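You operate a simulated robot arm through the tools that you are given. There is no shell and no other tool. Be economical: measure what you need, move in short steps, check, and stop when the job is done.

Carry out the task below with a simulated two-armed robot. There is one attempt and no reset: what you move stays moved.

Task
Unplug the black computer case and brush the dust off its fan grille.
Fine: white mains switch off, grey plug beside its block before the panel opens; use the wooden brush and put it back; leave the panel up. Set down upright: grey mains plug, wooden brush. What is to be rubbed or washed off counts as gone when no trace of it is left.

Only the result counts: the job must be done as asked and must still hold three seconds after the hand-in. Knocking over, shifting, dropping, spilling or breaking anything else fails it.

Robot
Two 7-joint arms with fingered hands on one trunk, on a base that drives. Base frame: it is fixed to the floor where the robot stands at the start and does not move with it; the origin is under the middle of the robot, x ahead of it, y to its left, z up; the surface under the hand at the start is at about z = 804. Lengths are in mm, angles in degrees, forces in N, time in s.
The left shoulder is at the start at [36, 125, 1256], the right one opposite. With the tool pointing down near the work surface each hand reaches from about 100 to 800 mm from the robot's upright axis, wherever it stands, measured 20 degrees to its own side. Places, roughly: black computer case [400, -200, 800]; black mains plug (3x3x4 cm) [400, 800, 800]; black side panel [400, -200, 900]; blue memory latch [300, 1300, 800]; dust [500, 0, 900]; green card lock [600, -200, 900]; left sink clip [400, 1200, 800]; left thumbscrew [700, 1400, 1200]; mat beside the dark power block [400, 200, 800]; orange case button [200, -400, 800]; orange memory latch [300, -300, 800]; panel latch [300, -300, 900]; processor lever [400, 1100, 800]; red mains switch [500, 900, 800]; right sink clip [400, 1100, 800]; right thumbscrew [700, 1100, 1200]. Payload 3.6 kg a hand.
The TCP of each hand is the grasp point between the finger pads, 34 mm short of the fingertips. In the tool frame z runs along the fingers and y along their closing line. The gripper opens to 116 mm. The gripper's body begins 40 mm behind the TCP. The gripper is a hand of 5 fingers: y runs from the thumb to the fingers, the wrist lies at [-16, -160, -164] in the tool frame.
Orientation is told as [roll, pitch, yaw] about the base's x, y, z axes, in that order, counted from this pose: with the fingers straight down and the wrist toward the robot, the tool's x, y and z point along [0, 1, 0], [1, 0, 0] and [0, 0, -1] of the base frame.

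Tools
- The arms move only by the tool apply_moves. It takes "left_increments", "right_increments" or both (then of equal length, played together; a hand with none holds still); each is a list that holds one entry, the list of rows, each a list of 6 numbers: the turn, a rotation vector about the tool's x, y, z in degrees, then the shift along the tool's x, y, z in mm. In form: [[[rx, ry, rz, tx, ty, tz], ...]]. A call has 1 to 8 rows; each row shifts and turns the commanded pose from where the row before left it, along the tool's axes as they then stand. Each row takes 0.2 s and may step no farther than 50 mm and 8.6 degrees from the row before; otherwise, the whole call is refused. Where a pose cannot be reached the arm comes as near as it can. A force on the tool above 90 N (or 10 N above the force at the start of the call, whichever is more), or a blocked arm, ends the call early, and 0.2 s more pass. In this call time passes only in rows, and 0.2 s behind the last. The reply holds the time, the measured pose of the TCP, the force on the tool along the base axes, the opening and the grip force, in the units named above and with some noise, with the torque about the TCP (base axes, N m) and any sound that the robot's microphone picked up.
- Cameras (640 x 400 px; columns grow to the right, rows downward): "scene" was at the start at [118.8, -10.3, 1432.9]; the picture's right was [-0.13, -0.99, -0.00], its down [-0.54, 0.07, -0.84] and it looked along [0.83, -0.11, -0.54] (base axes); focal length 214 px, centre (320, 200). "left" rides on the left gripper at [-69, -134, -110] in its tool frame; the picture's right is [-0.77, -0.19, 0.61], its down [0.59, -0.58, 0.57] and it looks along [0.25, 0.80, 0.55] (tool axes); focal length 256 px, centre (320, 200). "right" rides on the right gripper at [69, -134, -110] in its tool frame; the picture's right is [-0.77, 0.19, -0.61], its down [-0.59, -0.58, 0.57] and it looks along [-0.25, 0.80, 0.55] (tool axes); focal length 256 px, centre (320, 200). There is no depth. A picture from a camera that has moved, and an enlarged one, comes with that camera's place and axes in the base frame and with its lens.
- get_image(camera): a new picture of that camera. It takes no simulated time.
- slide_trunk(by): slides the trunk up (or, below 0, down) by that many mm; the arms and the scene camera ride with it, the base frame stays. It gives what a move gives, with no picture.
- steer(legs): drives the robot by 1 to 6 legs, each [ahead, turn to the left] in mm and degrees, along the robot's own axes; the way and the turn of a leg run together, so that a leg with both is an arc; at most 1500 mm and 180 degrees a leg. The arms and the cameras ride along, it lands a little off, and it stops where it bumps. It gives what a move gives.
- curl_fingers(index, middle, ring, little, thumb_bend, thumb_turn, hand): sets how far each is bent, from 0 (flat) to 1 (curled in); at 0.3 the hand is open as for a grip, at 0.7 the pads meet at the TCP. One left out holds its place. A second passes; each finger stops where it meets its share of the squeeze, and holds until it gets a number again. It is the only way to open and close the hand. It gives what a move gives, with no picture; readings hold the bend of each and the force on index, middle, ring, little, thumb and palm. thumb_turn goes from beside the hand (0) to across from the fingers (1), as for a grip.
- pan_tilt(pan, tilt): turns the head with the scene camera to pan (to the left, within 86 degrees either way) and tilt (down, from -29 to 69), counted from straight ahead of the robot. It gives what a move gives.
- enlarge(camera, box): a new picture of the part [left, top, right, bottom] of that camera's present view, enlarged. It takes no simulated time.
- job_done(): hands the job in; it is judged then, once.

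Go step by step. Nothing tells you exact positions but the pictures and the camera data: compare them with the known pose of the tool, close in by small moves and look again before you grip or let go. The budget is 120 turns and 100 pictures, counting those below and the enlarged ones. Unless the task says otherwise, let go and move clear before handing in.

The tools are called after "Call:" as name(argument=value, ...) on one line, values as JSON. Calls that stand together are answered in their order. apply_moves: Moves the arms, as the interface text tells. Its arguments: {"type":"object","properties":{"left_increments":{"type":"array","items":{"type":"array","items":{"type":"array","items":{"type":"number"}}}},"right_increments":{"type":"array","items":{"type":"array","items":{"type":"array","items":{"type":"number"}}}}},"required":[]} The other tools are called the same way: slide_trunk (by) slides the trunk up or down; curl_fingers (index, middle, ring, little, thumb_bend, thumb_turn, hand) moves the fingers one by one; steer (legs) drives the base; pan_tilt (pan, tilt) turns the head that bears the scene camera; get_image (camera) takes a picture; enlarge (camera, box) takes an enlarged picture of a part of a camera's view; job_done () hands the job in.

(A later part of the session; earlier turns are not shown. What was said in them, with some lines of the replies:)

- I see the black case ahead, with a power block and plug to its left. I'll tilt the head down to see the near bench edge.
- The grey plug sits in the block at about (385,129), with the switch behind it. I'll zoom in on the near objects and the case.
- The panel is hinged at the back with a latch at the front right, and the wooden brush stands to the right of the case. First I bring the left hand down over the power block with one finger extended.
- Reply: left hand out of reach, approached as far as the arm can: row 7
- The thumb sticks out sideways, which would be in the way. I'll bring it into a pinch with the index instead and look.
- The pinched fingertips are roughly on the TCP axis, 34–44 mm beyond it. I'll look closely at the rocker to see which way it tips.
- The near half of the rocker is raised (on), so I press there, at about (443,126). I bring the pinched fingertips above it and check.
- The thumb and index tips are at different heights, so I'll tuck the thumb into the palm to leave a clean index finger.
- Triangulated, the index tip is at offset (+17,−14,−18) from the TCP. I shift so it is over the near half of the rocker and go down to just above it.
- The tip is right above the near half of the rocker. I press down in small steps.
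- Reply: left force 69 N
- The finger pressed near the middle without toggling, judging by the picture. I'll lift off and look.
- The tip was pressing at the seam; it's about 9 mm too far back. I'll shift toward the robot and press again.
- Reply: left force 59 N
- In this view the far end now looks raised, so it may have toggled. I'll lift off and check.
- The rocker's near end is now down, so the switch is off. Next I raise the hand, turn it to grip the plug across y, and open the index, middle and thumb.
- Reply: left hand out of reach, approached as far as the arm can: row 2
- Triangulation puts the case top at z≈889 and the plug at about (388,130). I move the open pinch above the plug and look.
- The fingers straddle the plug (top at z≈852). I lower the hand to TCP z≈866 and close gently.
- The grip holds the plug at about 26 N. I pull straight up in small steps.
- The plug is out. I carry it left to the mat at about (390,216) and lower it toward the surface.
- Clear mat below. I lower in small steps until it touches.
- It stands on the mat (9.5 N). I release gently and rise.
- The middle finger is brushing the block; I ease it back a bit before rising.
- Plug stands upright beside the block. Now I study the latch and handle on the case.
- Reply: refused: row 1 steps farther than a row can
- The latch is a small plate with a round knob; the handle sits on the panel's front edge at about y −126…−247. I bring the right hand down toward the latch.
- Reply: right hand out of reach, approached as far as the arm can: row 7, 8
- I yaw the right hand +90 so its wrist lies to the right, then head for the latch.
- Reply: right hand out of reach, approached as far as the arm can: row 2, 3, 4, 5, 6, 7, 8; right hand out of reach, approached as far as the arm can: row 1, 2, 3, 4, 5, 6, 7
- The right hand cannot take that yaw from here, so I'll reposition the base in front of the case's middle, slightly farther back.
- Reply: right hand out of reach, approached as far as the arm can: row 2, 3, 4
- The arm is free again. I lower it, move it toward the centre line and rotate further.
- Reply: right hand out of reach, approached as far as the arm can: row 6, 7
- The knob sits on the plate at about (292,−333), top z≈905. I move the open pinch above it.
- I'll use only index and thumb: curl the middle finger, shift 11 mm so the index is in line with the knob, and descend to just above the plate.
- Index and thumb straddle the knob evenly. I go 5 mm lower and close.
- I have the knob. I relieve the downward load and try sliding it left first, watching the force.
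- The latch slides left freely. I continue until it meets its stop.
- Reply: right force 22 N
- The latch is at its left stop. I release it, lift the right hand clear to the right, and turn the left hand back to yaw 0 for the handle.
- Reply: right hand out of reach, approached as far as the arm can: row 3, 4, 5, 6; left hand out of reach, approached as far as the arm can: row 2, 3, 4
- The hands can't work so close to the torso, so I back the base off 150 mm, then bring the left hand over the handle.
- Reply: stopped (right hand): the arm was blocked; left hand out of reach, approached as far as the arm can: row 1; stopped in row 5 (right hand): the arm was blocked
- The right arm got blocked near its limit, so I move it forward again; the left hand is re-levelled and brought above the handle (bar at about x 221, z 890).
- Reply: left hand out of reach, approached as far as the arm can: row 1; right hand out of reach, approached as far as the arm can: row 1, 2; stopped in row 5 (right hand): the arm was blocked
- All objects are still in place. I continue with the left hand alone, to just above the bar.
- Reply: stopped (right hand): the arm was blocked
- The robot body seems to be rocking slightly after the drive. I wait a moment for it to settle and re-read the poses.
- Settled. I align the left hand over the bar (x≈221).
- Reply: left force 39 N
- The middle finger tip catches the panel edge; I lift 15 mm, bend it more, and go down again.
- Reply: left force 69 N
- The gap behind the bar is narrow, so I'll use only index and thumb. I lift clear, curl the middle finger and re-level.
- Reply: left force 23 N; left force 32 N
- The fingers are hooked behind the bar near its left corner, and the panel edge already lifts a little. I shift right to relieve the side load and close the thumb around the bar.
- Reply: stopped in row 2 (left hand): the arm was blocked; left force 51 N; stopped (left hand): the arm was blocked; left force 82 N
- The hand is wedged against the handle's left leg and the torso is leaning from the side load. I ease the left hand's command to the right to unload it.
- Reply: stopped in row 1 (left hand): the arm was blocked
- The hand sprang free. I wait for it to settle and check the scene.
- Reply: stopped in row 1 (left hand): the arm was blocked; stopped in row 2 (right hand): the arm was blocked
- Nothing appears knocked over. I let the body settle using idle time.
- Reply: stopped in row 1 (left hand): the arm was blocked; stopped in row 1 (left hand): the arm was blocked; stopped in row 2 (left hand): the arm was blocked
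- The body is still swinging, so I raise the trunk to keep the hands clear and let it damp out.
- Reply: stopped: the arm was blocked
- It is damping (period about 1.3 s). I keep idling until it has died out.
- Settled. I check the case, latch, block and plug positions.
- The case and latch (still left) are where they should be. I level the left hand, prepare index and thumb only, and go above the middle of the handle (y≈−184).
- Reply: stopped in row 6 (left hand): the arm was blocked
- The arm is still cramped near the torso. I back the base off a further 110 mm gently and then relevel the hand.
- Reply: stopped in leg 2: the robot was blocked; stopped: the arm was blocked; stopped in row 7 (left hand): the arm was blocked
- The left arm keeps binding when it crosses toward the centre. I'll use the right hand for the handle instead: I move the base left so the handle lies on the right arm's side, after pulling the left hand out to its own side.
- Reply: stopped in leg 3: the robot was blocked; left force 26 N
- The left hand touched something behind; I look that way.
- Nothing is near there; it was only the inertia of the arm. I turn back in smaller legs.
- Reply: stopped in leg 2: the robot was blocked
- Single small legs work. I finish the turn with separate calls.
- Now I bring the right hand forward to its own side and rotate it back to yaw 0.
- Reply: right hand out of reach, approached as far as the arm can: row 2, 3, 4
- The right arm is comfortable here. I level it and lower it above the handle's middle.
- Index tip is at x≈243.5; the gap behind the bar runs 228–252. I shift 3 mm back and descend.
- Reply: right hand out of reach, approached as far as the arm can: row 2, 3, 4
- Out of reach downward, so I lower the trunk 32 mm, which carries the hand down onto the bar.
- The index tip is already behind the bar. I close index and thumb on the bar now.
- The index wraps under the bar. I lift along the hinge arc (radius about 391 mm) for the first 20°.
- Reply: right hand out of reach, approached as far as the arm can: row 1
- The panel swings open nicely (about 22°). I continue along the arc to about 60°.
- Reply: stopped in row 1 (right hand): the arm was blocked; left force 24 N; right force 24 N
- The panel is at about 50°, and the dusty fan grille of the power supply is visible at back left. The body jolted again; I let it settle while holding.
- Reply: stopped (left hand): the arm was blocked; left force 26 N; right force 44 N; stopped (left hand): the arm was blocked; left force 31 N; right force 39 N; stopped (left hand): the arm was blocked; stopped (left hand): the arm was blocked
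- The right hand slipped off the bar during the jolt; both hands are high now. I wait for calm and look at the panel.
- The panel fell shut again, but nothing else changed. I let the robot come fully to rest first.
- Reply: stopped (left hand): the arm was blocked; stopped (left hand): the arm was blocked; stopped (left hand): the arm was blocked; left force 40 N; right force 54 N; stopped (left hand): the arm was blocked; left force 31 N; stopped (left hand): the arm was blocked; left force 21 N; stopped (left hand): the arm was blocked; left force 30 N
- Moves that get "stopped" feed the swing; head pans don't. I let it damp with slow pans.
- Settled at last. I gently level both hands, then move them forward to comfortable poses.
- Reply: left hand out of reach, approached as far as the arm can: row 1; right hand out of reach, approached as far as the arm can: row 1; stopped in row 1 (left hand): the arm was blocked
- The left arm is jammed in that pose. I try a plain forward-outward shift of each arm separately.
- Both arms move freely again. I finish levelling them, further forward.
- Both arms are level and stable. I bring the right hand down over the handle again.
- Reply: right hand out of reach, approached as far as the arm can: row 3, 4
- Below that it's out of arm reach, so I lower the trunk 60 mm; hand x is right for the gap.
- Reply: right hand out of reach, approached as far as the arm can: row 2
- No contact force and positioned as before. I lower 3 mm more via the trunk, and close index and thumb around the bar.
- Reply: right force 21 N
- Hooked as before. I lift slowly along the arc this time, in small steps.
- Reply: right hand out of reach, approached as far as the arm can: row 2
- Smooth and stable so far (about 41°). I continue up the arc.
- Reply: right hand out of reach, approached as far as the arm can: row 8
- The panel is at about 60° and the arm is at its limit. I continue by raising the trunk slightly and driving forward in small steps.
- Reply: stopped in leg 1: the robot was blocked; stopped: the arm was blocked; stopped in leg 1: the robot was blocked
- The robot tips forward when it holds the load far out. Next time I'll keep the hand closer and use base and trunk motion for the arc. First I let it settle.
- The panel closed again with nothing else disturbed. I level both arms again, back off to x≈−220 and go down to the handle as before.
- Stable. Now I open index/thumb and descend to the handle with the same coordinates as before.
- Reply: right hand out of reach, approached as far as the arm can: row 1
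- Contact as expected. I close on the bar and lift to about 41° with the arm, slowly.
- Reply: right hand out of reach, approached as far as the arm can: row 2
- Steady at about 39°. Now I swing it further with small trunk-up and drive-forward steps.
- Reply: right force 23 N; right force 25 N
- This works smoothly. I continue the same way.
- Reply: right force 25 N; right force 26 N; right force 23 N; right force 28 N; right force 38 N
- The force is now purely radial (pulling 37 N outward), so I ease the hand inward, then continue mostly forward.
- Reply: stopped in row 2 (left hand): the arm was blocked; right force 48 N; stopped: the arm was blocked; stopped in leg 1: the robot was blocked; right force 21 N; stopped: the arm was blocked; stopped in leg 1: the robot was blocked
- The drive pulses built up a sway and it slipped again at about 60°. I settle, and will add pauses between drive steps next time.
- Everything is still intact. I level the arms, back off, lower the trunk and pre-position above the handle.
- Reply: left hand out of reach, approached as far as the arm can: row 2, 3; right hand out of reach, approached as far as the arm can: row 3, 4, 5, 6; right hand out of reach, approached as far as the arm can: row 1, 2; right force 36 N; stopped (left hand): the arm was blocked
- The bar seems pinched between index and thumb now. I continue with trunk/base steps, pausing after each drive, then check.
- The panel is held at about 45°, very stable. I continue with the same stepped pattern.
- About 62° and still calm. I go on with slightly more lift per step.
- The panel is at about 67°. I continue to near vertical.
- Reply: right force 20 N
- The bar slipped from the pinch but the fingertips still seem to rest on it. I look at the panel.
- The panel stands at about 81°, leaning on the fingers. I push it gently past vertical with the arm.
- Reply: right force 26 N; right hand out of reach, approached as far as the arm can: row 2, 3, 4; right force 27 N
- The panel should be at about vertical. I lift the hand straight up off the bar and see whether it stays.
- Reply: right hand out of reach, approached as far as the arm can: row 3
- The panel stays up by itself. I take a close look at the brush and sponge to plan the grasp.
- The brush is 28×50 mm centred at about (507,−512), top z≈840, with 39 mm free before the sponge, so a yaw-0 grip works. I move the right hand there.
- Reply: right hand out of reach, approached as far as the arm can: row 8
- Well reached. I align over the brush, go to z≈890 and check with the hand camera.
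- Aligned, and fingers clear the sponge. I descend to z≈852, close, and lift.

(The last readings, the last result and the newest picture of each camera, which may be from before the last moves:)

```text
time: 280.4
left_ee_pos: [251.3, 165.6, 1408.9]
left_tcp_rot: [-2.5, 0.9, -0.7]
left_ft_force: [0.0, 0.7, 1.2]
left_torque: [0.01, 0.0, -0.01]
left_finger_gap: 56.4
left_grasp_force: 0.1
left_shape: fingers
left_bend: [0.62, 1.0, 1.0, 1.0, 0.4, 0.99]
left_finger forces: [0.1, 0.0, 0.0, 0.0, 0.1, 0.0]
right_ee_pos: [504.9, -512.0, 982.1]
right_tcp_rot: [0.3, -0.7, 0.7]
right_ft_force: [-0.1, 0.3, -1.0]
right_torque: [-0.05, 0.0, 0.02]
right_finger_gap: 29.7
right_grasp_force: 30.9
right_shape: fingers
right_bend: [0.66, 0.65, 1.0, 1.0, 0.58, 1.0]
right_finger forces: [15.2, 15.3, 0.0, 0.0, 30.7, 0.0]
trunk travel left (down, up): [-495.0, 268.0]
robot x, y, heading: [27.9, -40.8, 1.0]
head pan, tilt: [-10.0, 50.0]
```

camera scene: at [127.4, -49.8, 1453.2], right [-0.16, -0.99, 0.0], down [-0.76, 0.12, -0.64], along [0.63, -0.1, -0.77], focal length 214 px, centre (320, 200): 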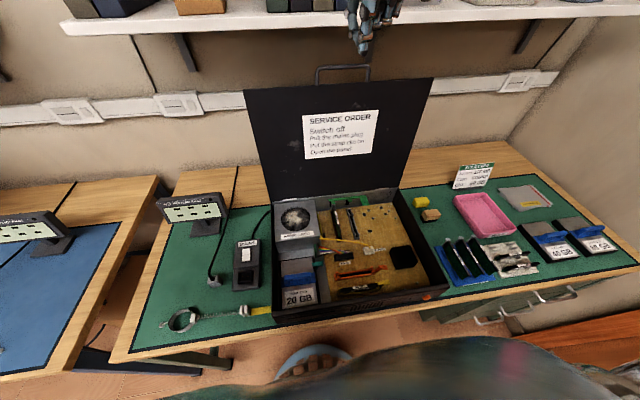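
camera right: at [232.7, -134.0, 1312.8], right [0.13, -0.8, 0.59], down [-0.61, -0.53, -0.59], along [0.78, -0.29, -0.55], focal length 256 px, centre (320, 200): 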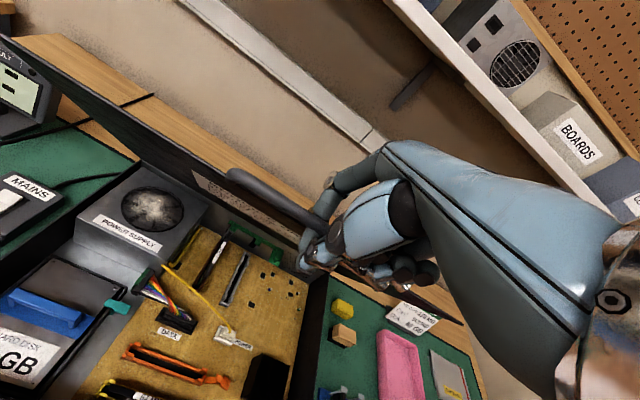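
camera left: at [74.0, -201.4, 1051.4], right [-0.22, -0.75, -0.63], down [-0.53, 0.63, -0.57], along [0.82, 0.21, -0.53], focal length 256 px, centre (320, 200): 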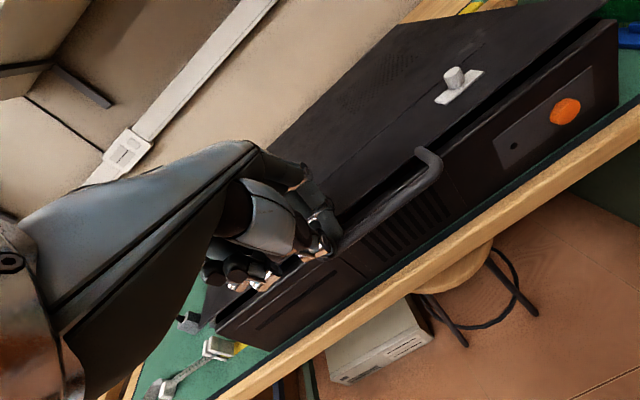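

The brush is held firmly. The fan grille centre is at about (537,−31,879). I carry the brush over the case well clear of the panel and turn the base 15° left so the grille is on the right arm's side.

Call:
apply_moves(right_increments=[[[0, 0, 0, 15, -8, -25], [0, 0, 0, 37, -6, -25], [0, 0, 0, 40, -5, -20], [0, 0, 0, 42, -4, -10], [0, 0, 0, 42, -4, 0], [0, 0, 0, 42, -4, 0], [0, 0, 0, 42, -4, 0], [0, 0, 0, 42, 0, 0]]])

Call:
steer(legs=[[0, 15]])

Call:
pan_tilt(pan=-20, tilt=50)

```text
time: 282.2
left_ee_pos: [251.8, 167.3, 1408.3]
left_tcp_rot: [-2.5, 0.8, -0.9]
left_ft_force: [1.1, 0.9, -0.7]
left_torque: [-0.01, 0.03, -0.02]
left_finger_gap: 56.3
left_grasp_force: 0.0
left_shape: fingers
left_bend: [0.62, 1.0, 1.0, 1.0, 0.4, 0.99]
left_finger forces: [0.1, 0.0, 0.1, 0.0, 0.1, 0.1]
right_ee_pos: [467.0, -210.4, 1065.4]
right_tcp_rot: [0.2, -0.8, 0.5]
right_ft_force: [0.0, 0.3, 0.4]
right_torque: [0.0, -0.01, -0.03]
right_finger_gap: 29.3
right_grasp_force: 30.2
right_shape: fingers
right_bend: [0.66, 0.65, 1.0, 1.0, 0.58, 1.0]
right_finger forces: [15.1, 15.3, 0.0, 0.0, 30.4, 0.0]
trunk travel left (down, up): [-495.0, 268.0]
robot x, y, heading: [33.7, -40.3, 1.1]
head pan, tilt: [-10.0, 50.0]
```

```text
time: 283.5
left_ee_pos: [192.1, 216.7, 1410.3]
left_tcp_rot: [-2.6, 0.9, 14.1]
left_ft_force: [0.3, 0.4, 0.3]
left_torque: [-0.02, 0.01, 0.02]
left_finger_gap: 56.3
left_grasp_force: 0.2
left_shape: fingers
left_bend: [0.62, 1.0, 1.0, 1.0, 0.4, 0.99]
left_finger forces: [0.1, 0.0, 0.1, 0.0, 0.1, 0.0]
right_ee_pos: [495.7, -93.3, 1064.0]
right_tcp_rot: [0.3, -0.7, 15.6]
right_ft_force: [-1.1, -0.4, -1.1]
right_torque: [0.01, -0.01, 0.02]
right_finger_gap: 29.5
right_grasp_force: 30.7
right_shape: fingers
right_bend: [0.66, 0.65, 1.0, 1.0, 0.58, 1.0]
right_finger forces: [14.9, 15.3, 0.0, 0.0, 30.3, 0.0]
trunk travel left (down, up): [-495.0, 268.0]
robot x, y, heading: [26.4, -38.1, 15.9]
head pan, tilt: [-10.0, 50.0]
```

```text
time: 284.3
left_ee_pos: [191.5, 214.6, 1409.5]
left_tcp_rot: [-2.5, 0.9, 14.2]
left_ft_force: [0.5, 0.4, -0.2]
left_torque: [-0.02, -0.01, -0.02]
left_finger_gap: 56.3
left_grasp_force: 0.1
left_shape: fingers
left_bend: [0.62, 1.0, 1.0, 1.0, 0.4, 0.99]
left_finger forces: [0.0, 0.0, 0.0, 0.0, 0.0, 0.0]
right_ee_pos: [496.7, -94.7, 1064.8]
right_tcp_rot: [0.3, -0.7, 15.5]
right_ft_force: [0.3, 0.0, -1.2]
right_torque: [0.0, -0.02, 0.01]
right_finger_gap: 29.2
right_grasp_force: 30.6
right_shape: fingers
right_bend: [0.66, 0.65, 1.0, 1.0, 0.58, 1.0]
right_finger forces: [14.9, 15.4, 0.0, 0.1, 30.3, 0.1]
trunk travel left (down, up): [-495.0, 268.0]
robot x, y, heading: [25.6, -41.9, 15.8]
head pan, tilt: [-20.0, 50.0]
```

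Call:
apply_moves(right_increments=[[[0, 0, 0, 26, 24, 0], [0, 0, 0, 26, 24, 15], [0, 0, 0, 0, 0, 30], [0, 0, 0, 0, 0, 30], [0, 0, 0, 0, 0, 30], [0, 0, 0, 0, 0, 20], [0, 0, 0, 0, 0, 5]]])

Call:
apply_moves(right_increments=[[[0, 0, 0, 0, 0, 2], [0, 0, 0, 0, 0, 2], [0, 0, 0, 0, 0, 2], [0, 0, 0, 0, 0, 0]]])

Call:
enlarge(camera="right", box=[180, 140, 400, 340])

```text
time: 285.9
left_ee_pos: [192.3, 214.7, 1409.4]
left_tcp_rot: [-2.4, 0.9, 14.1]
left_ft_force: [0.1, -0.5, -0.9]
left_torque: [0.04, 0.0, 0.02]
left_finger_gap: 56.5
left_grasp_force: 0.1
left_shape: fingers
left_bend: [0.62, 1.0, 1.0, 1.0, 0.4, 0.99]
left_finger forces: [0.0, 0.1, 0.0, 0.0, 0.1, 0.0]
right_ee_pos: [530.0, -30.3, 1004.8]
right_tcp_rot: [0.4, -0.4, 15.7]
right_ft_force: [-0.1, 0.1, -0.1]
right_torque: [-0.02, -0.03, -0.01]
right_finger_gap: 29.1
right_grasp_force: 30.6
right_shape: fingers
right_bend: [0.66, 0.65, 1.0, 1.0, 0.58, 1.0]
right_finger forces: [14.9, 15.3, 0.0, 0.1, 30.3, 0.0]
right hand out of reach, approached as far as the arm can: row 4, 5, 6, 7
trunk travel left (down, up): [-495.0, 268.0]
robot x, y, heading: [32.1, -42.4, 15.7]
head pan, tilt: [-20.0, 50.0]
```

```text
time: 286.9
left_ee_pos: [191.0, 216.3, 1409.6]
left_tcp_rot: [-2.5, 0.9, 14.1]
left_ft_force: [-0.1, 0.7, 0.6]
left_torque: [-0.02, 0.01, 0.0]
left_finger_gap: 56.5
left_grasp_force: 0.0
left_shape: fingers
left_bend: [0.62, 1.0, 1.0, 1.0, 0.4, 0.99]
left_finger forces: [0.2, 0.1, 0.0, 0.1, 0.0, 0.1]
right_ee_pos: [531.0, -31.0, 1002.8]
right_tcp_rot: [0.3, -0.5, 15.4]
right_ft_force: [-0.4, 0.7, -0.8]
right_torque: [0.01, -0.02, -0.01]
right_finger_gap: 29.3
right_grasp_force: 30.9
right_shape: fingers
right_bend: [0.66, 0.65, 1.0, 1.0, 0.58, 1.0]
right_finger forces: [14.8, 15.3, 0.1, 0.0, 30.2, 0.0]
right hand out of reach, approached as far as the arm can: row 3
trunk travel left (down, up): [-495.0, 268.0]
robot x, y, heading: [31.1, -39.3, 15.6]
head pan, tilt: [-20.0, 50.0]
```

```text
2.00 times, centred on (290, 240) of right
camera zoom: at [383.9, -1.5, 1112.5], right [0.38, -0.7, 0.61], down [-0.4, -0.72, -0.57], along [0.84, -0.02, -0.55], focal length 512 px, centre (380, 120)
```

zoom: 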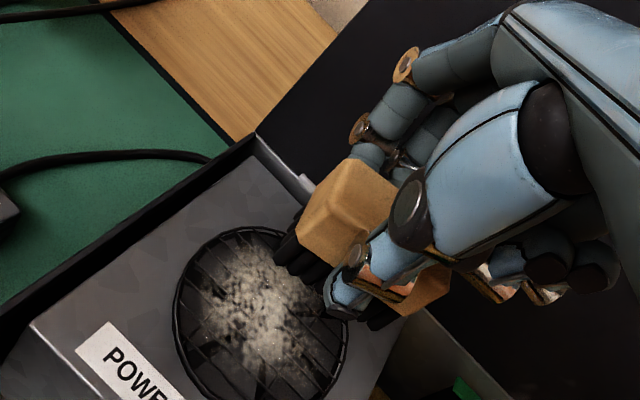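

Clear view: the dust covers about x 515–575, y −70…0 on the round grille. I lower the trunk to bring the bristles toward it, watching the force.

Call:
slide_trunk(by=-64)

Call:
slide_trunk(by=-4)

Call:
slide_trunk(by=-4)

Call:
slide_trunk(by=-3)

```text
time: 287.9
left_ee_pos: [190.6, 216.1, 1345.9]
left_tcp_rot: [-2.6, 0.8, 14.0]
left_ft_force: [0.5, 0.7, 0.4]
left_torque: [0.03, 0.03, 0.0]
left_finger_gap: 56.6
left_grasp_force: 0.1
left_shape: fingers
left_bend: [0.62, 1.0, 1.0, 1.0, 0.4, 0.99]
left_finger forces: [0.1, 0.1, 0.1, 0.0, 0.0, 0.1]
right_ee_pos: [530.0, -30.1, 934.4]
right_tcp_rot: [0.2, 0.3, 15.4]
right_ft_force: [-0.4, -0.5, -1.5]
right_torque: [0.03, 0.02, -0.01]
right_finger_gap: 29.2
right_grasp_force: 30.0
right_shape: fingers
right_bend: [0.66, 0.65, 1.0, 1.0, 0.58, 1.0]
right_finger forces: [14.9, 15.3, 0.0, 0.1, 30.2, 0.0]
trunk travel left (down, up): [-431.0, 332.0]
robot x, y, heading: [29.9, -38.9, 15.8]
head pan, tilt: [-20.0, 50.0]
```

```text
time: 288.4
left_ee_pos: [190.6, 216.1, 1343.0]
left_tcp_rot: [-2.5, 0.9, 14.0]
left_ft_force: [-0.4, 0.4, -0.1]
left_torque: [0.02, 0.0, 0.02]
left_finger_gap: 56.2
left_grasp_force: 0.1
left_shape: fingers
left_bend: [0.62, 1.0, 1.0, 1.0, 0.4, 0.99]
left_finger forces: [0.0, 0.0, 0.0, 0.1, 0.0, 0.1]
right_ee_pos: [530.4, -30.3, 930.9]
right_tcp_rot: [0.2, 0.4, 15.5]
right_ft_force: [-2.6, -1.5, 6.8]
right_torque: [0.04, 0.07, 0.04]
right_finger_gap: 29.4
right_grasp_force: 31.6
right_shape: fingers
right_bend: [0.66, 0.65, 1.0, 1.0, 0.58, 1.0]
right_finger forces: [14.8, 15.7, 0.0, 0.0, 32.5, 0.0]
trunk travel left (down, up): [-427.0, 336.0]
robot x, y, heading: [29.7, -36.4, 15.3]
head pan, tilt: [-20.0, 50.0]
```

```text
time: 288.9
left_ee_pos: [188.2, 216.6, 1338.5]
left_tcp_rot: [-2.6, 0.8, 14.1]
left_ft_force: [-0.5, 0.4, 0.6]
left_torque: [0.02, 0.02, 0.01]
left_finger_gap: 56.6
left_grasp_force: 0.0
left_shape: fingers
left_bend: [0.62, 1.0, 1.0, 1.0, 0.4, 0.99]
left_finger forces: [0.1, 0.0, 0.0, 0.0, 0.0, 0.0]
right_ee_pos: [530.8, -29.0, 930.0]
right_tcp_rot: [0.3, -0.1, 15.3]
right_ft_force: [-2.5, -2.0, 27.7]
right_torque: [-0.05, 0.22, 0.01]
right_finger_gap: 29.5
right_grasp_force: 34.2
right_shape: fingers
right_bend: [0.67, 0.65, 1.0, 1.0, 0.58, 1.0]
right_finger forces: [16.1, 16.4, 0.0, 0.1, 35.6, 0.0]
trunk travel left (down, up): [-423.0, 340.0]
robot x, y, heading: [32.2, -38.9, 15.5]
head pan, tilt: [-20.0, 50.0]
```

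```text
time: 289.5
left_ee_pos: [187.1, 215.0, 1334.2]
left_tcp_rot: [-2.6, 0.7, 14.0]
left_ft_force: [-0.4, 0.7, 0.9]
left_torque: [0.0, -0.02, 0.02]
left_finger_gap: 56.6
left_grasp_force: 0.0
left_shape: fingers
left_bend: [0.62, 1.0, 1.0, 1.0, 0.4, 0.99]
left_finger forces: [0.0, 0.0, 0.0, 0.0, 0.0, 0.0]
right_ee_pos: [530.0, -29.1, 928.8]
right_tcp_rot: [0.2, -0.1, 15.3]
right_ft_force: [-2.3, -4.3, 44.1]
right_torque: [-0.19, 0.4, -0.07]
right_finger_gap: 29.4
right_grasp_force: 36.6
right_shape: fingers
right_bend: [0.66, 0.65, 1.0, 1.0, 0.58, 1.0]
right_finger forces: [17.3, 17.7, 0.0, 0.0, 38.2, 0.1]
trunk travel left (down, up): [-420.0, 343.0]
robot x, y, heading: [28.6, -41.7, 15.6]
head pan, tilt: [-20.0, 50.0]
```

Contact is at TCP z≈931; I ease the pressure and brush the whole grille in a raster.

Call:
slide_trunk(by=5)

Call:
apply_moves(right_increments=[[[0, 0, 0, 18, -18, 0], [0, 0, 0, -28, 0, 0], [0, 0, 0, -28, 0, 0], [0, 0, 0, 0, 12, 0], [0, 0, 0, 28, 0, 0], [0, 0, 0, 28, 0, 0], [0, 0, 0, 0, 12, 0], [0, 0, 0, -28, 0, 0]]])

Call:
apply_moves(right_increments=[[[0, 0, 0, -28, 0, 0], [0, 0, 0, 0, 12, 0], [0, 0, 0, 28, 0, 0], [0, 0, 0, 28, 0, 0], [0, 0, 0, 0, 9, 0], [0, 0, 0, -28, 0, 0], [0, 0, 0, -28, 0, 0], [0, 0, 0, 0, 7, 0]]])

Call:
apply_moves(right_increments=[[[0, 0, 0, 28, 0, 0], [0, 0, 0, 28, 0, 0], [0, 0, 0, 0, -26, 0], [0, 0, 0, 0, -26, 0], [0, 0, 0, -18, 0, 0], [0, 0, 0, 0, 26, 0], [0, 0, 0, 0, 26, 0], [0, 0, 0, -19, 0, 0]]])

Call:
apply_moves(right_increments=[[[0, 0, 0, 0, -26, 0], [0, 0, 0, 0, -26, 0], [0, 0, 0, -19, 0, 0], [0, 0, 0, 0, 26, 0], [0, 0, 0, 0, 20, 0]]])

```text
time: 290.0
left_ee_pos: [190.1, 216.2, 1340.3]
left_tcp_rot: [-2.6, 0.8, 14.2]
left_ft_force: [-0.2, -0.7, 0.9]
left_torque: [0.03, 0.04, 0.0]
left_finger_gap: 56.4
left_grasp_force: 0.0
left_shape: fingers
left_bend: [0.62, 1.0, 1.0, 1.0, 0.4, 0.99]
left_finger forces: [0.0, 0.1, 0.1, 0.1, 0.0, 0.0]
right_ee_pos: [530.6, -29.5, 929.1]
right_tcp_rot: [0.0, 0.4, 15.6]
right_ft_force: [2.6, -1.4, 24.3]
right_torque: [-0.04, -0.03, -0.04]
right_finger_gap: 29.3
right_grasp_force: 34.0
right_shape: fingers
right_bend: [0.66, 0.64, 1.0, 1.0, 0.58, 1.0]
right_finger forces: [17.5, 17.7, 0.0, 0.1, 33.2, 0.0]
trunk travel left (down, up): [-425.0, 338.0]
robot x, y, heading: [31.9, -40.9, 15.8]
head pan, tilt: [-20.0, 50.0]
```

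```text
time: 291.8
left_ee_pos: [191.0, 218.5, 1339.1]
left_tcp_rot: [-2.5, 1.0, 14.5]
left_ft_force: [0.8, -0.9, -0.8]
left_torque: [0.01, 0.05, -0.03]
left_finger_gap: 56.4
left_grasp_force: 0.1
left_shape: fingers
left_bend: [0.62, 1.0, 1.0, 1.0, 0.4, 0.99]
left_finger forces: [0.0, 0.0, 0.0, 0.1, 0.0, 0.1]
right_ee_pos: [526.0, 11.1, 930.8]
right_tcp_rot: [0.3, 0.6, 16.1]
right_ft_force: [-0.1, 3.1, 7.1]
right_torque: [0.1, 0.01, -0.01]
right_finger_gap: 29.4
right_grasp_force: 30.1
right_shape: fingers
right_bend: [0.67, 0.65, 1.0, 1.0, 0.58, 1.0]
right_finger forces: [14.5, 15.5, 0.0, 0.0, 30.2, 0.0]
right hand out of reach, approached as far as the arm can: row 2, 3
trunk travel left (down, up): [-425.0, 338.0]
robot x, y, heading: [28.3, -40.1, 15.9]
head pan, tilt: [-20.0, 50.0]
```

```text
time: 293.6
left_ee_pos: [187.8, 215.3, 1339.6]
left_tcp_rot: [-2.7, 0.7, 14.1]
left_ft_force: [0.3, 0.3, -0.9]
left_torque: [-0.02, -0.02, -0.01]
left_finger_gap: 56.5
left_grasp_force: 0.1
left_shape: fingers
left_bend: [0.62, 1.0, 1.0, 1.0, 0.4, 0.99]
left_finger forces: [0.1, 0.0, 0.0, 0.0, 0.0, 0.0]
right_ee_pos: [557.5, -15.2, 929.6]
right_tcp_rot: [0.2, 0.6, 15.4]
right_ft_force: [-17.4, -7.6, 10.8]
right_torque: [0.1, -0.24, -0.18]
right_finger_gap: 30.7
right_grasp_force: 40.1
right_shape: fingers
right_bend: [0.67, 0.67, 1.0, 1.0, 0.57, 1.0]
right_finger forces: [13.0, 32.9, 0.1, 0.0, 34.6, 0.1]
trunk travel left (down, up): [-425.0, 338.0]
robot x, y, heading: [27.5, -41.0, 15.5]
head pan, tilt: [-20.0, 50.0]
```

```text
time: 295.4
left_ee_pos: [191.3, 214.9, 1341.7]
left_tcp_rot: [-2.6, 0.9, 14.2]
left_ft_force: [0.8, -0.6, 0.3]
left_torque: [0.03, -0.01, 0.01]
left_finger_gap: 56.2
left_grasp_force: 0.0
left_shape: fingers
left_bend: [0.62, 1.0, 1.0, 1.0, 0.4, 0.99]
left_finger forces: [0.1, 0.0, 0.0, 0.0, 0.1, 0.0]
right_ee_pos: [556.0, 6.4, 931.1]
right_tcp_rot: [0.2, 0.4, 15.5]
right_ft_force: [-2.6, 0.2, 6.8]
right_torque: [0.15, -0.07, 0.02]
right_finger_gap: 30.6
right_grasp_force: 29.6
right_shape: fingers
right_bend: [0.67, 0.65, 1.0, 1.0, 0.58, 1.0]
right_finger forces: [15.0, 15.9, 0.0, 0.1, 29.1, 0.1]
trunk travel left (down, up): [-425.0, 338.0]
robot x, y, heading: [25.9, -40.4, 15.5]
head pan, tilt: [-20.0, 50.0]
```

```text
time: 296.6
left_ee_pos: [190.3, 216.4, 1339.6]
left_tcp_rot: [-2.5, 0.9, 14.1]
left_ft_force: [0.2, -0.3, 0.4]
left_torque: [0.02, 0.03, 0.01]
left_finger_gap: 56.4
left_grasp_force: 0.0
left_shape: fingers
left_bend: [0.62, 1.0, 1.0, 1.0, 0.4, 0.99]
left_finger forces: [0.0, 0.0, 0.0, 0.0, 0.1, 0.0]
right_ee_pos: [555.7, -14.2, 928.9]
right_tcp_rot: [0.3, 0.5, 15.4]
right_ft_force: [-1.8, -1.1, 5.2]
right_torque: [0.05, 0.08, 0.04]
right_finger_gap: 30.4
right_grasp_force: 28.8
right_shape: fingers
right_bend: [0.67, 0.65, 1.0, 1.0, 0.58, 1.0]
right_finger forces: [13.8, 14.2, 0.0, 0.0, 29.6, 0.0]
trunk travel left (down, up): [-425.0, 338.0]
robot x, y, heading: [29.1, -40.8, 16.1]
head pan, tilt: [-20.0, 50.0]
```

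The raster was shifted toward +y by a reach limit. I now sweep the remaining right part (y −14…−65) explicitly.

Call:
apply_moves(right_increments=[[[0, 0, 0, -23.1, -6.4, 0], [0, 0, 0, -23.1, -6.4, 0], [0, 0, 0, 3.2, -11.6, 0], [0, 0, 0, 23.1, 6.4, 0], [0, 0, 0, 23.1, 6.4, 0], [0, 0, 0, 3.2, -11.6, 0], [0, 0, 0, -23.1, -6.4, 0], [0, 0, 0, -23.1, -6.4, 0]]])

Call:
apply_moves(right_increments=[[[0, 0, 0, 3.2, -11.6, 0], [0, 0, 0, 23.1, 6.4, 0], [0, 0, 0, 23.1, 6.4, 0], [0, 0, 0, -23.1, -6.4, 0], [0, 0, 0, -23.1, -6.4, 0]]])

Call:
apply_moves(right_increments=[[[0, 0, 0, -6, 20, 0], [0, 0, 0, -6, 20, 0], [0, 0, 0, 6, -20, 0], [0, 0, 0, 20, -10, 0], [0, 0, 0, -5, 20, 0], [0, 0, 0, -5, 15, 0], [0, 0, 0, 0, 0, -15], [0, 0, 0, 0, -20, -30]]])

Call:
slide_trunk(by=70)

Call:
enlarge(camera="right", box=[100, 120, 420, 400])

```text
time: 298.4
left_ee_pos: [192.8, 214.7, 1339.5]
left_tcp_rot: [-2.5, 0.9, 14.1]
left_ft_force: [-0.1, -0.5, 0.7]
left_torque: [0.03, 0.05, 0.03]
left_finger_gap: 56.2
left_grasp_force: 0.1
left_shape: fingers
left_bend: [0.62, 1.0, 1.0, 1.0, 0.4, 0.99]
left_finger forces: [0.0, 0.0, 0.0, 0.0, 0.0, 0.0]
right_ee_pos: [532.9, -55.6, 931.1]
right_tcp_rot: [0.2, 0.9, 15.4]
right_ft_force: [-0.3, 0.3, 0.2]
right_torque: [0.02, -0.03, 0.0]
right_finger_gap: 30.1
right_grasp_force: 28.4
right_shape: fingers
right_bend: [0.67, 0.65, 1.0, 1.0, 0.58, 1.0]
right_finger forces: [14.2, 14.1, 0.0, 0.0, 28.2, 0.0]
right hand out of reach, approached as far as the arm can: row 8
trunk travel left (down, up): [-425.0, 338.0]
robot x, y, heading: [29.8, -38.1, 15.7]
head pan, tilt: [-20.0, 50.0]
```

```text
time: 299.6
left_ee_pos: [192.4, 214.6, 1339.2]
left_tcp_rot: [-2.4, 0.9, 14.0]
left_ft_force: [0.0, -0.4, -0.6]
left_torque: [0.0, -0.02, 0.01]
left_finger_gap: 56.5
left_grasp_force: 0.0
left_shape: fingers
left_bend: [0.62, 1.0, 1.0, 1.0, 0.4, 0.99]
left_finger forces: [0.0, 0.0, 0.0, 0.1, 0.0, 0.0]
right_ee_pos: [534.0, -55.8, 930.9]
right_tcp_rot: [0.3, 0.7, 15.4]
right_ft_force: [0.0, -0.5, -0.5]
right_torque: [0.01, -0.02, 0.01]
right_finger_gap: 30.3
right_grasp_force: 27.8
right_shape: fingers
right_bend: [0.67, 0.65, 1.0, 1.0, 0.58, 1.0]
right_finger forces: [14.0, 13.9, 0.0, 0.1, 28.1, 0.0]
right hand out of reach, approached as far as the arm can: row 1
trunk travel left (down, up): [-425.0, 338.0]
robot x, y, heading: [24.8, -38.0, 15.6]
head pan, tilt: [-20.0, 50.0]
```

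```text
time: 301.4
left_ee_pos: [192.6, 215.3, 1338.7]
left_tcp_rot: [-2.7, 0.8, 14.1]
left_ft_force: [0.9, 0.6, -0.9]
left_torque: [0.0, -0.01, 0.03]
left_finger_gap: 56.5
left_grasp_force: 0.0
left_shape: fingers
left_bend: [0.62, 1.0, 1.0, 1.0, 0.4, 0.99]
left_finger forces: [0.0, 0.0, 0.1, 0.1, 0.0, 0.1]
right_ee_pos: [561.3, -43.3, 980.7]
right_tcp_rot: [0.1, -0.1, 15.2]
right_ft_force: [-10.5, 2.6, 2.4]
right_torque: [-0.01, -0.32, 0.11]
right_finger_gap: 30.2
right_grasp_force: 35.1
right_shape: fingers
right_bend: [0.67, 0.67, 1.0, 1.0, 0.57, 1.0]
right_finger forces: [13.8, 26.3, 0.0, 0.1, 29.8, 0.1]
trunk travel left (down, up): [-425.0, 338.0]
robot x, y, heading: [31.7, -41.6, 16.1]
head pan, tilt: [-20.0, 50.0]
```

```text
time: 302.5
left_ee_pos: [192.7, 215.5, 1409.3]
left_tcp_rot: [-2.5, 0.8, 14.2]
left_ft_force: [-0.3, 0.7, -0.6]
left_torque: [-0.01, -0.01, 0.02]
left_finger_gap: 56.8
left_grasp_force: 0.1
left_shape: fingers
left_bend: [0.62, 1.0, 1.0, 1.0, 0.4, 0.99]
left_finger forces: [0.0, 0.0, 0.0, 0.0, 0.1, 0.0]
right_ee_pos: [556.0, -44.1, 1046.0]
right_tcp_rot: [0.2, 0.6, 15.4]
right_ft_force: [0.3, -1.0, -0.6]
right_torque: [0.01, 0.0, 0.0]
right_finger_gap: 30.2
right_grasp_force: 28.7
right_shape: fingers
right_bend: [0.67, 0.66, 1.0, 1.0, 0.58, 1.0]
right_finger forces: [14.6, 13.9, 0.0, 0.0, 28.4, 0.0]
trunk travel left (down, up): [-495.0, 268.0]
robot x, y, heading: [30.6, -37.2, 16.1]
head pan, tilt: [-20.0, 50.0]
```

```text
1.43 times, centred on (260, 260) of right
camera zoom: at [412.0, -13.8, 1156.5], right [0.39, -0.69, 0.61], down [-0.41, -0.72, -0.56], along [0.83, -0.03, -0.56], focal length 366 px, centre (406, 114)
```

zoom: 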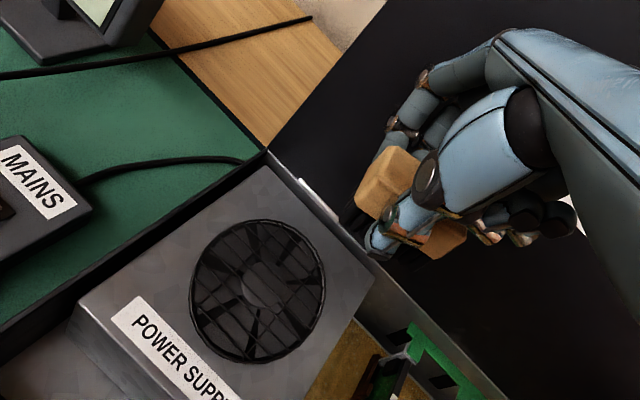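

The grille is spotless and the panel still stands. I carry the brush back the way it came.

Call:
apply_moves(right_increments=[[[0, 0, 0, 5, -22, -7], [0, 0, 0, 5, -22, -7], [0, 0, 0, -20, -14, -6], [0, 0, 0, -23.4, -12.5, 0], [0, 0, 0, 0, 0, 0]]])

Call:
steer(legs=[[0, -15]])

Call:
pan_tilt(pan=-10, tilt=50)

Call:
apply_moves(right_increments=[[[0, 0, 0, -38, 5, 0], [0, 0, 0, -38, 5, 0], [0, 0, 0, -38, 5, 0], [0, 0, 0, -38, 5, 0], [0, 0, 0, -38, 5, 0], [0, 0, 0, -38, 5, 0], [0, 0, 0, -38, 5, 0], [0, 0, 0, -36, 4, 0]]])

Call:
pan_tilt(pan=-15, tilt=50)

```text
time: 303.7
left_ee_pos: [192.5, 216.4, 1408.5]
left_tcp_rot: [-2.6, 1.0, 14.0]
left_ft_force: [0.5, 0.0, 1.1]
left_torque: [-0.01, 0.0, -0.01]
left_finger_gap: 56.5
left_grasp_force: 0.1
left_shape: fingers
left_bend: [0.62, 1.0, 1.0, 1.0, 0.4, 0.99]
left_finger forces: [0.0, 0.0, 0.1, 0.0, 0.0, 0.1]
right_ee_pos: [497.0, -94.5, 1067.1]
right_tcp_rot: [0.2, 0.5, 15.5]
right_ft_force: [-0.3, -0.7, -1.1]
right_torque: [0.02, 0.0, -0.03]
right_finger_gap: 29.9
right_grasp_force: 28.1
right_shape: fingers
right_bend: [0.67, 0.66, 1.0, 1.0, 0.58, 1.0]
right_finger forces: [14.5, 13.8, 0.0, 0.0, 28.3, 0.1]
trunk travel left (down, up): [-495.0, 268.0]
robot x, y, heading: [26.3, -37.3, 15.6]
head pan, tilt: [-20.0, 50.0]
```

```text
time: 305.0
left_ee_pos: [252.6, 164.0, 1409.5]
left_tcp_rot: [-2.5, 0.9, -1.1]
left_ft_force: [-0.1, 0.6, 0.1]
left_torque: [0.04, 0.02, -0.01]
left_finger_gap: 56.2
left_grasp_force: 0.0
left_shape: fingers
left_bend: [0.62, 1.0, 1.0, 1.0, 0.4, 0.99]
left_finger forces: [0.1, 0.0, 0.0, 0.0, 0.0, 0.0]
right_ee_pos: [466.8, -214.8, 1067.2]
right_tcp_rot: [0.3, 0.5, 0.3]
right_ft_force: [0.7, -0.6, 0.0]
right_torque: [0.04, 0.04, 0.01]
right_finger_gap: 30.1
right_grasp_force: 28.4
right_shape: fingers
right_bend: [0.67, 0.66, 1.0, 1.0, 0.58, 1.0]
right_finger forces: [14.5, 13.9, 0.0, 0.0, 28.3, 0.1]
trunk travel left (down, up): [-495.0, 268.0]
robot x, y, heading: [27.8, -38.7, 0.9]
head pan, tilt: [-20.0, 50.0]
```

```text
time: 305.7
left_ee_pos: [252.6, 164.0, 1409.9]
left_tcp_rot: [-2.5, 1.0, -1.1]
left_ft_force: [0.6, -0.4, 0.2]
left_torque: [-0.01, -0.04, 0.02]
left_finger_gap: 56.2
left_grasp_force: 0.2
left_shape: fingers
left_bend: [0.62, 1.0, 1.0, 1.0, 0.4, 0.99]
left_finger forces: [0.0, 0.0, 0.0, 0.1, 0.0, 0.0]
right_ee_pos: [467.0, -214.9, 1066.9]
right_tcp_rot: [0.2, 0.4, 0.2]
right_ft_force: [0.1, 0.4, -0.6]
right_torque: [0.02, 0.02, -0.02]
right_finger_gap: 30.0
right_grasp_force: 28.2
right_shape: fingers
right_bend: [0.67, 0.66, 1.0, 1.0, 0.58, 1.0]
right_finger forces: [14.5, 13.8, 0.0, 0.0, 28.3, 0.1]
trunk travel left (down, up): [-495.0, 268.0]
robot x, y, heading: [30.2, -39.7, 0.7]
head pan, tilt: [-10.0, 50.0]
```

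```text
time: 307.5
left_ee_pos: [252.6, 163.3, 1410.0]
left_tcp_rot: [-2.6, 1.0, -1.0]
left_ft_force: [0.2, 0.4, 0.4]
left_torque: [0.02, -0.02, -0.01]
left_finger_gap: 56.2
left_grasp_force: 0.1
left_shape: fingers
left_bend: [0.62, 1.0, 1.0, 1.0, 0.4, 0.99]
left_finger forces: [0.1, 0.0, 0.0, 0.1, 0.1, 0.0]
right_ee_pos: [506.4, -518.2, 1065.3]
right_tcp_rot: [0.1, 0.5, 0.2]
right_ft_force: [-0.3, 0.4, -1.7]
right_torque: [0.01, -0.02, -0.01]
right_finger_gap: 30.0
right_grasp_force: 28.8
right_shape: fingers
right_bend: [0.67, 0.66, 1.0, 1.0, 0.58, 1.0]
right_finger forces: [14.3, 13.9, 0.0, 0.0, 28.2, 0.0]
trunk travel left (down, up): [-495.0, 268.0]
robot x, y, heading: [30.0, -40.8, 0.6]
head pan, tilt: [-10.0, 50.0]
```

```text
time: 308.2
left_ee_pos: [252.6, 164.3, 1408.9]
left_tcp_rot: [-2.6, 0.8, -1.0]
left_ft_force: [0.1, -0.4, 0.6]
left_torque: [-0.02, 0.01, -0.01]
left_finger_gap: 56.2
left_grasp_force: 0.1
left_shape: fingers
left_bend: [0.62, 1.0, 1.0, 1.0, 0.4, 0.99]
left_finger forces: [0.1, 0.1, 0.0, 0.0, 0.0, 0.0]
right_ee_pos: [507.6, -516.6, 1065.6]
right_tcp_rot: [0.2, 0.5, 0.3]
right_ft_force: [0.9, 0.1, -1.2]
right_torque: [0.01, -0.03, -0.01]
right_finger_gap: 30.2
right_grasp_force: 28.3
right_shape: fingers
right_bend: [0.67, 0.66, 1.0, 1.0, 0.58, 1.0]
right_finger forces: [14.3, 13.9, 0.1, 0.0, 28.2, 0.2]
trunk travel left (down, up): [-495.0, 268.0]
robot x, y, heading: [29.4, -39.3, 0.8]
head pan, tilt: [-15.0, 50.0]
```

Call:
apply_moves(right_increments=[[[0, 0, 0, 3.5, -1, 35], [0, 0, 0, 0, 0, 40], [0, 0, 0, 0, 0, 40], [0, 0, 0, 0, 0, 40], [0, 0, 0, 0, 0, 30], [0, 0, 0, 0, 0, 15], [0, 0, 0, 0, 0, 5], [0, 0, 0, 0, 0, 0]]])

Call:
apply_moves(right_increments=[[[0, 0, 0, 0, 0, 2], [0, 0, 0, 0, 0, 1.5], [0, 0, 0, 0, 0, 1], [0, 0, 0, 0, 0, 0]]])

```text
time: 310.0
left_ee_pos: [252.2, 164.4, 1409.8]
left_tcp_rot: [-2.5, 1.0, -1.0]
left_ft_force: [0.0, 0.3, 0.2]
left_torque: [0.03, 0.03, -0.01]
left_finger_gap: 56.6
left_grasp_force: 0.1
left_shape: fingers
left_bend: [0.62, 1.0, 1.0, 1.0, 0.4, 0.99]
left_finger forces: [0.0, 0.0, 0.0, 0.0, 0.0, 0.0]
right_ee_pos: [504.1, -511.4, 859.3]
right_tcp_rot: [0.3, 0.6, 0.4]
right_ft_force: [-0.2, 0.4, -1.0]
right_torque: [0.03, 0.0, 0.01]
right_finger_gap: 29.6
right_grasp_force: 28.1
right_shape: fingers
right_bend: [0.67, 0.66, 1.0, 1.0, 0.58, 1.0]
right_finger forces: [14.2, 14.0, 0.0, 0.0, 28.0, 0.0]
trunk travel left (down, up): [-495.0, 268.0]
robot x, y, heading: [28.3, -40.1, 0.6]
head pan, tilt: [-15.0, 50.0]
```

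```text
time: 311.0
left_ee_pos: [253.3, 164.0, 1409.6]
left_tcp_rot: [-2.5, 0.9, -1.0]
left_ft_force: [-0.3, 0.4, 0.1]
left_torque: [0.0, 0.01, 0.0]
left_finger_gap: 56.4
left_grasp_force: 0.0
left_shape: fingers
left_bend: [0.62, 1.0, 1.0, 1.0, 0.4, 0.99]
left_finger forces: [0.0, 0.0, 0.0, 0.0, 0.0, 0.0]
right_ee_pos: [504.6, -512.5, 854.7]
right_tcp_rot: [0.2, 0.5, 0.3]
right_ft_force: [0.1, 0.3, -0.4]
right_torque: [0.04, 0.0, -0.02]
right_finger_gap: 29.9
right_grasp_force: 27.5
right_shape: fingers
right_bend: [0.67, 0.66, 1.0, 1.0, 0.58, 1.0]
right_finger forces: [14.1, 14.0, 0.0, 0.0, 28.1, 0.0]
trunk travel left (down, up): [-495.0, 268.0]
robot x, y, heading: [28.6, -38.6, 0.5]
head pan, tilt: [-15.0, 50.0]
```

Call:
apply_moves(right_increments=[[[0, 0, 0, 0, 1, 1.5], [0, 0, 0, 0, 0, 1], [0, 0, 0, 0, 0, 0]]])

Call:
apply_moves(right_increments=[[[0, 0, 0, 0, 0, 1], [0, 0, 0, 0, 0, 0]]])

Call:
apply_moves(right_increments=[[[0, 0, 0, 0, 0, 0.7], [0, 0, 0, 0, 0, 0]]])

```text
time: 311.8
left_ee_pos: [252.5, 164.4, 1409.9]
left_tcp_rot: [-2.4, 0.9, -1.0]
left_ft_force: [-0.1, 0.2, 0.1]
left_torque: [0.0, 0.02, 0.04]
left_finger_gap: 56.5
left_grasp_force: 0.1
left_shape: fingers
left_bend: [0.62, 1.0, 1.0, 1.0, 0.4, 0.99]
left_finger forces: [0.0, 0.0, 0.0, 0.0, 0.0, 0.0]
right_ee_pos: [505.1, -512.3, 853.6]
right_tcp_rot: [0.2, 0.6, 0.4]
right_ft_force: [0.0, 0.0, -0.6]
right_torque: [0.01, 0.02, 0.03]
right_finger_gap: 29.8
right_grasp_force: 28.3
right_shape: fingers
right_bend: [0.67, 0.66, 1.0, 1.0, 0.58, 1.0]
right_finger forces: [14.1, 14.0, 0.0, 0.0, 28.1, 0.0]
trunk travel left (down, up): [-495.0, 268.0]
robot x, y, heading: [26.1, -42.4, 0.9]
head pan, tilt: [-15.0, 50.0]
```

```text
time: 312.4
left_ee_pos: [252.4, 164.3, 1410.3]
left_tcp_rot: [-2.5, 0.9, -1.0]
left_ft_force: [0.3, 0.6, 0.9]
left_torque: [-0.01, -0.02, 0.01]
left_finger_gap: 56.2
left_grasp_force: 0.1
left_shape: fingers
left_bend: [0.62, 1.0, 1.0, 1.0, 0.4, 0.99]
left_finger forces: [0.0, 0.0, 0.0, 0.0, 0.0, 0.0]
right_ee_pos: [505.0, -510.9, 852.4]
right_tcp_rot: [0.2, 0.5, 0.4]
right_ft_force: [-0.5, 0.3, -0.7]
right_torque: [0.01, -0.03, 0.0]
right_finger_gap: 30.0
right_grasp_force: 27.6
right_shape: fingers
right_bend: [0.67, 0.66, 1.0, 1.0, 0.58, 1.0]
right_finger forces: [14.1, 14.0, 0.1, 0.0, 28.1, 0.0]
trunk travel left (down, up): [-495.0, 268.0]
robot x, y, heading: [29.8, -39.2, 0.7]
head pan, tilt: [-15.0, 50.0]
```

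```text
time: 313.0
left_ee_pos: [252.2, 163.8, 1409.7]
left_tcp_rot: [-2.5, 0.9, -0.9]
left_ft_force: [0.2, -0.2, 0.7]
left_torque: [-0.01, 0.02, -0.02]
left_finger_gap: 56.3
left_grasp_force: 0.0
left_shape: fingers
left_bend: [0.62, 1.0, 1.0, 1.0, 0.4, 0.99]
left_finger forces: [0.0, 0.0, 0.0, 0.1, 0.0, 0.0]
right_ee_pos: [505.6, -511.8, 851.1]
right_tcp_rot: [0.2, 0.5, 0.3]
right_ft_force: [0.6, -0.6, -0.6]
right_torque: [-0.02, 0.0, 0.01]
right_finger_gap: 29.8
right_grasp_force: 28.4
right_shape: fingers
right_bend: [0.67, 0.66, 1.0, 1.0, 0.58, 1.0]
right_finger forces: [14.1, 14.0, 0.0, 0.0, 28.1, 0.0]
trunk travel left (down, up): [-495.0, 268.0]
robot x, y, heading: [28.0, -39.0, 0.7]
head pan, tilt: [-15.0, 50.0]
```

Call:
apply_moves(right_increments=[[[0, 0, 0, 0, 0, 1], [0, 0, 0, 0, 0, 0]]])

Call:
apply_moves(right_increments=[[[0, 0, 0, 0, 0, 1], [0, 0, 0, 0, 0, 0]]])

Call:
apply_moves(right_increments=[[[0, 0, 0, 0, 0, 1], [0, 0, 0, 0, 0, 0]]])

```text
time: 313.6
left_ee_pos: [252.6, 164.3, 1409.1]
left_tcp_rot: [-2.6, 0.9, -1.0]
left_ft_force: [0.5, 0.1, -0.4]
left_torque: [0.01, 0.03, -0.01]
left_finger_gap: 56.1
left_grasp_force: 0.1
left_shape: fingers
left_bend: [0.62, 1.0, 1.0, 1.0, 0.4, 0.99]
left_finger forces: [0.0, 0.0, 0.0, 0.0, 0.0, 0.1]
right_ee_pos: [504.7, -512.9, 850.1]
right_tcp_rot: [0.2, 0.6, 0.3]
right_ft_force: [-0.8, -0.1, 1.7]
right_torque: [0.03, -0.03, -0.01]
right_finger_gap: 29.9
right_grasp_force: 28.1
right_shape: fingers
right_bend: [0.67, 0.66, 1.0, 1.0, 0.58, 1.0]
right_finger forces: [14.2, 14.2, 0.0, 0.0, 28.4, 0.0]
trunk travel left (down, up): [-495.0, 268.0]
robot x, y, heading: [24.4, -38.6, 0.8]
head pan, tilt: [-15.0, 50.0]
```

```text
time: 314.2
left_ee_pos: [251.8, 163.8, 1409.5]
left_tcp_rot: [-2.6, 0.8, -1.0]
left_ft_force: [0.0, -0.4, -0.4]
left_torque: [0.0, 0.02, 0.04]
left_finger_gap: 56.2
left_grasp_force: 0.1
left_shape: fingers
left_bend: [0.62, 1.0, 1.0, 1.0, 0.4, 0.99]
left_finger forces: [0.0, 0.0, 0.0, 0.1, 0.0, 0.0]
right_ee_pos: [505.0, -511.7, 849.3]
right_tcp_rot: [0.1, 0.5, 0.2]
right_ft_force: [0.4, -1.1, 4.2]
right_torque: [0.01, -0.03, -0.01]
right_finger_gap: 29.9
right_grasp_force: 28.6
right_shape: fingers
right_bend: [0.67, 0.66, 1.0, 1.0, 0.58, 1.0]
right_finger forces: [14.5, 14.2, 0.0, 0.0, 29.0, 0.0]
trunk travel left (down, up): [-495.0, 268.0]
robot x, y, heading: [30.2, -43.0, 0.4]
head pan, tilt: [-15.0, 50.0]
```

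```text
time: 314.8
left_ee_pos: [253.4, 165.0, 1409.8]
left_tcp_rot: [-2.5, 0.8, -1.0]
left_ft_force: [0.1, 0.7, 0.4]
left_torque: [0.0, 0.01, 0.03]
left_finger_gap: 56.4
left_grasp_force: 0.2
left_shape: fingers
left_bend: [0.62, 1.0, 1.0, 1.0, 0.4, 0.99]
left_finger forces: [0.1, 0.1, 0.0, 0.0, 0.1, 0.1]
right_ee_pos: [505.0, -512.9, 850.0]
right_tcp_rot: [0.2, 0.4, 0.4]
right_ft_force: [0.7, -2.8, 7.8]
right_torque: [0.01, -0.07, -0.02]
right_finger_gap: 29.8
right_grasp_force: 29.7
right_shape: fingers
right_bend: [0.67, 0.66, 1.0, 1.0, 0.58, 1.0]
right_finger forces: [15.1, 14.4, 0.1, 0.0, 29.9, 0.0]
trunk travel left (down, up): [-495.0, 268.0]
robot x, y, heading: [29.6, -38.9, 0.5]
head pan, tilt: [-15.0, 50.0]
```

The bristles are on the mat (about 8 N). I release with the same opening as before (clear of the sponge) and rise straight up.

Call:
curl_fingers(hand="right", index=0.54, middle=0.56, thumb_bend=0.46)

Call:
apply_moves(right_increments=[[[0, 0, 0, 0, 0, -8], [0, 0, 0, 0, 0, -15], [0, 0, 0, 0, 0, -25], [0, 0, 0, 0, 0, -35], [0, 0, 0, 0, 0, -40], [0, 0, 0, 0, 0, -40], [0, 0, 0, 0, 0, -40], [0, 0, 0, 0, 0, -30]]])

Call:
enlarge(camera="scene", box=[200, 60, 480, 300])

```text
time: 315.8
left_ee_pos: [252.4, 164.8, 1409.1]
left_tcp_rot: [-2.5, 0.9, -1.0]
left_ft_force: [-0.8, 0.0, -0.4]
left_torque: [0.0, -0.01, -0.01]
left_finger_gap: 56.4
left_grasp_force: 0.1
left_shape: fingers
left_bend: [0.62, 1.0, 1.0, 1.0, 0.4, 0.99]
left_finger forces: [0.0, 0.0, 0.0, 0.0, 0.0, 0.0]
right_ee_pos: [504.7, -511.8, 848.7]
right_tcp_rot: [0.2, 0.5, 0.3]
right_ft_force: [0.7, 0.2, -0.7]
right_torque: [0.0, 0.01, 0.03]
right_finger_gap: 58.7
right_grasp_force: 0.0
right_shape: fingers
right_bend: [0.54, 0.56, 1.0, 1.0, 0.46, 1.0]
right_finger forces: [0.0, 0.1, 0.0, 0.0, 0.0, 0.0]
trunk travel left (down, up): [-495.0, 268.0]
robot x, y, heading: [27.9, -40.0, 0.8]
head pan, tilt: [-15.0, 50.0]
```

```text
time: 317.6
left_ee_pos: [251.8, 164.6, 1410.3]
left_tcp_rot: [-2.4, 0.8, -0.9]
left_ft_force: [-0.3, 0.1, -0.2]
left_torque: [-0.02, 0.01, -0.01]
left_finger_gap: 56.5
left_grasp_force: 0.1
left_shape: fingers
left_bend: [0.62, 1.0, 1.0, 1.0, 0.4, 0.99]
left_finger forces: [0.0, 0.0, 0.0, 0.0, 0.1, 0.0]
right_ee_pos: [506.3, -513.4, 1081.8]
right_tcp_rot: [0.1, 0.5, 0.3]
right_ft_force: [-1.0, -0.2, 0.4]
right_torque: [0.01, -0.01, 0.07]
right_finger_gap: 58.9
right_grasp_force: 0.0
right_shape: fingers
right_bend: [0.54, 0.56, 1.0, 1.0, 0.46, 1.0]
right_finger forces: [0.0, 0.1, 0.1, 0.0, 0.0, 0.0]
trunk travel left (down, up): [-495.0, 268.0]
robot x, y, heading: [27.0, -38.6, 0.4]
head pan, tilt: [-15.0, 50.0]
```

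```text
refused: no pictures are left
5 turns are left
```

The brush is back on its spot and released, and both hands are clear. The last hand-camera view showed the grille clean and the panel still up, but no pictures were left to check the brush after release. I hand in.

Call:
job_done()

```text
The job is handed in.
```

I handed the job in. The mains switch is off, and the grey plug stands upright beside its block. The panel is open and was still up in my last picture. The fan grille showed no dust in that picture.

- **Brush:** I set the wooden brush back on its spot, bristles down. No pictures were left to check it after I let go.
- **Panel:** It slipped from the hand and fell shut three times before it stayed up. Each time I looked afterwards, nothing else had moved or fallen over.
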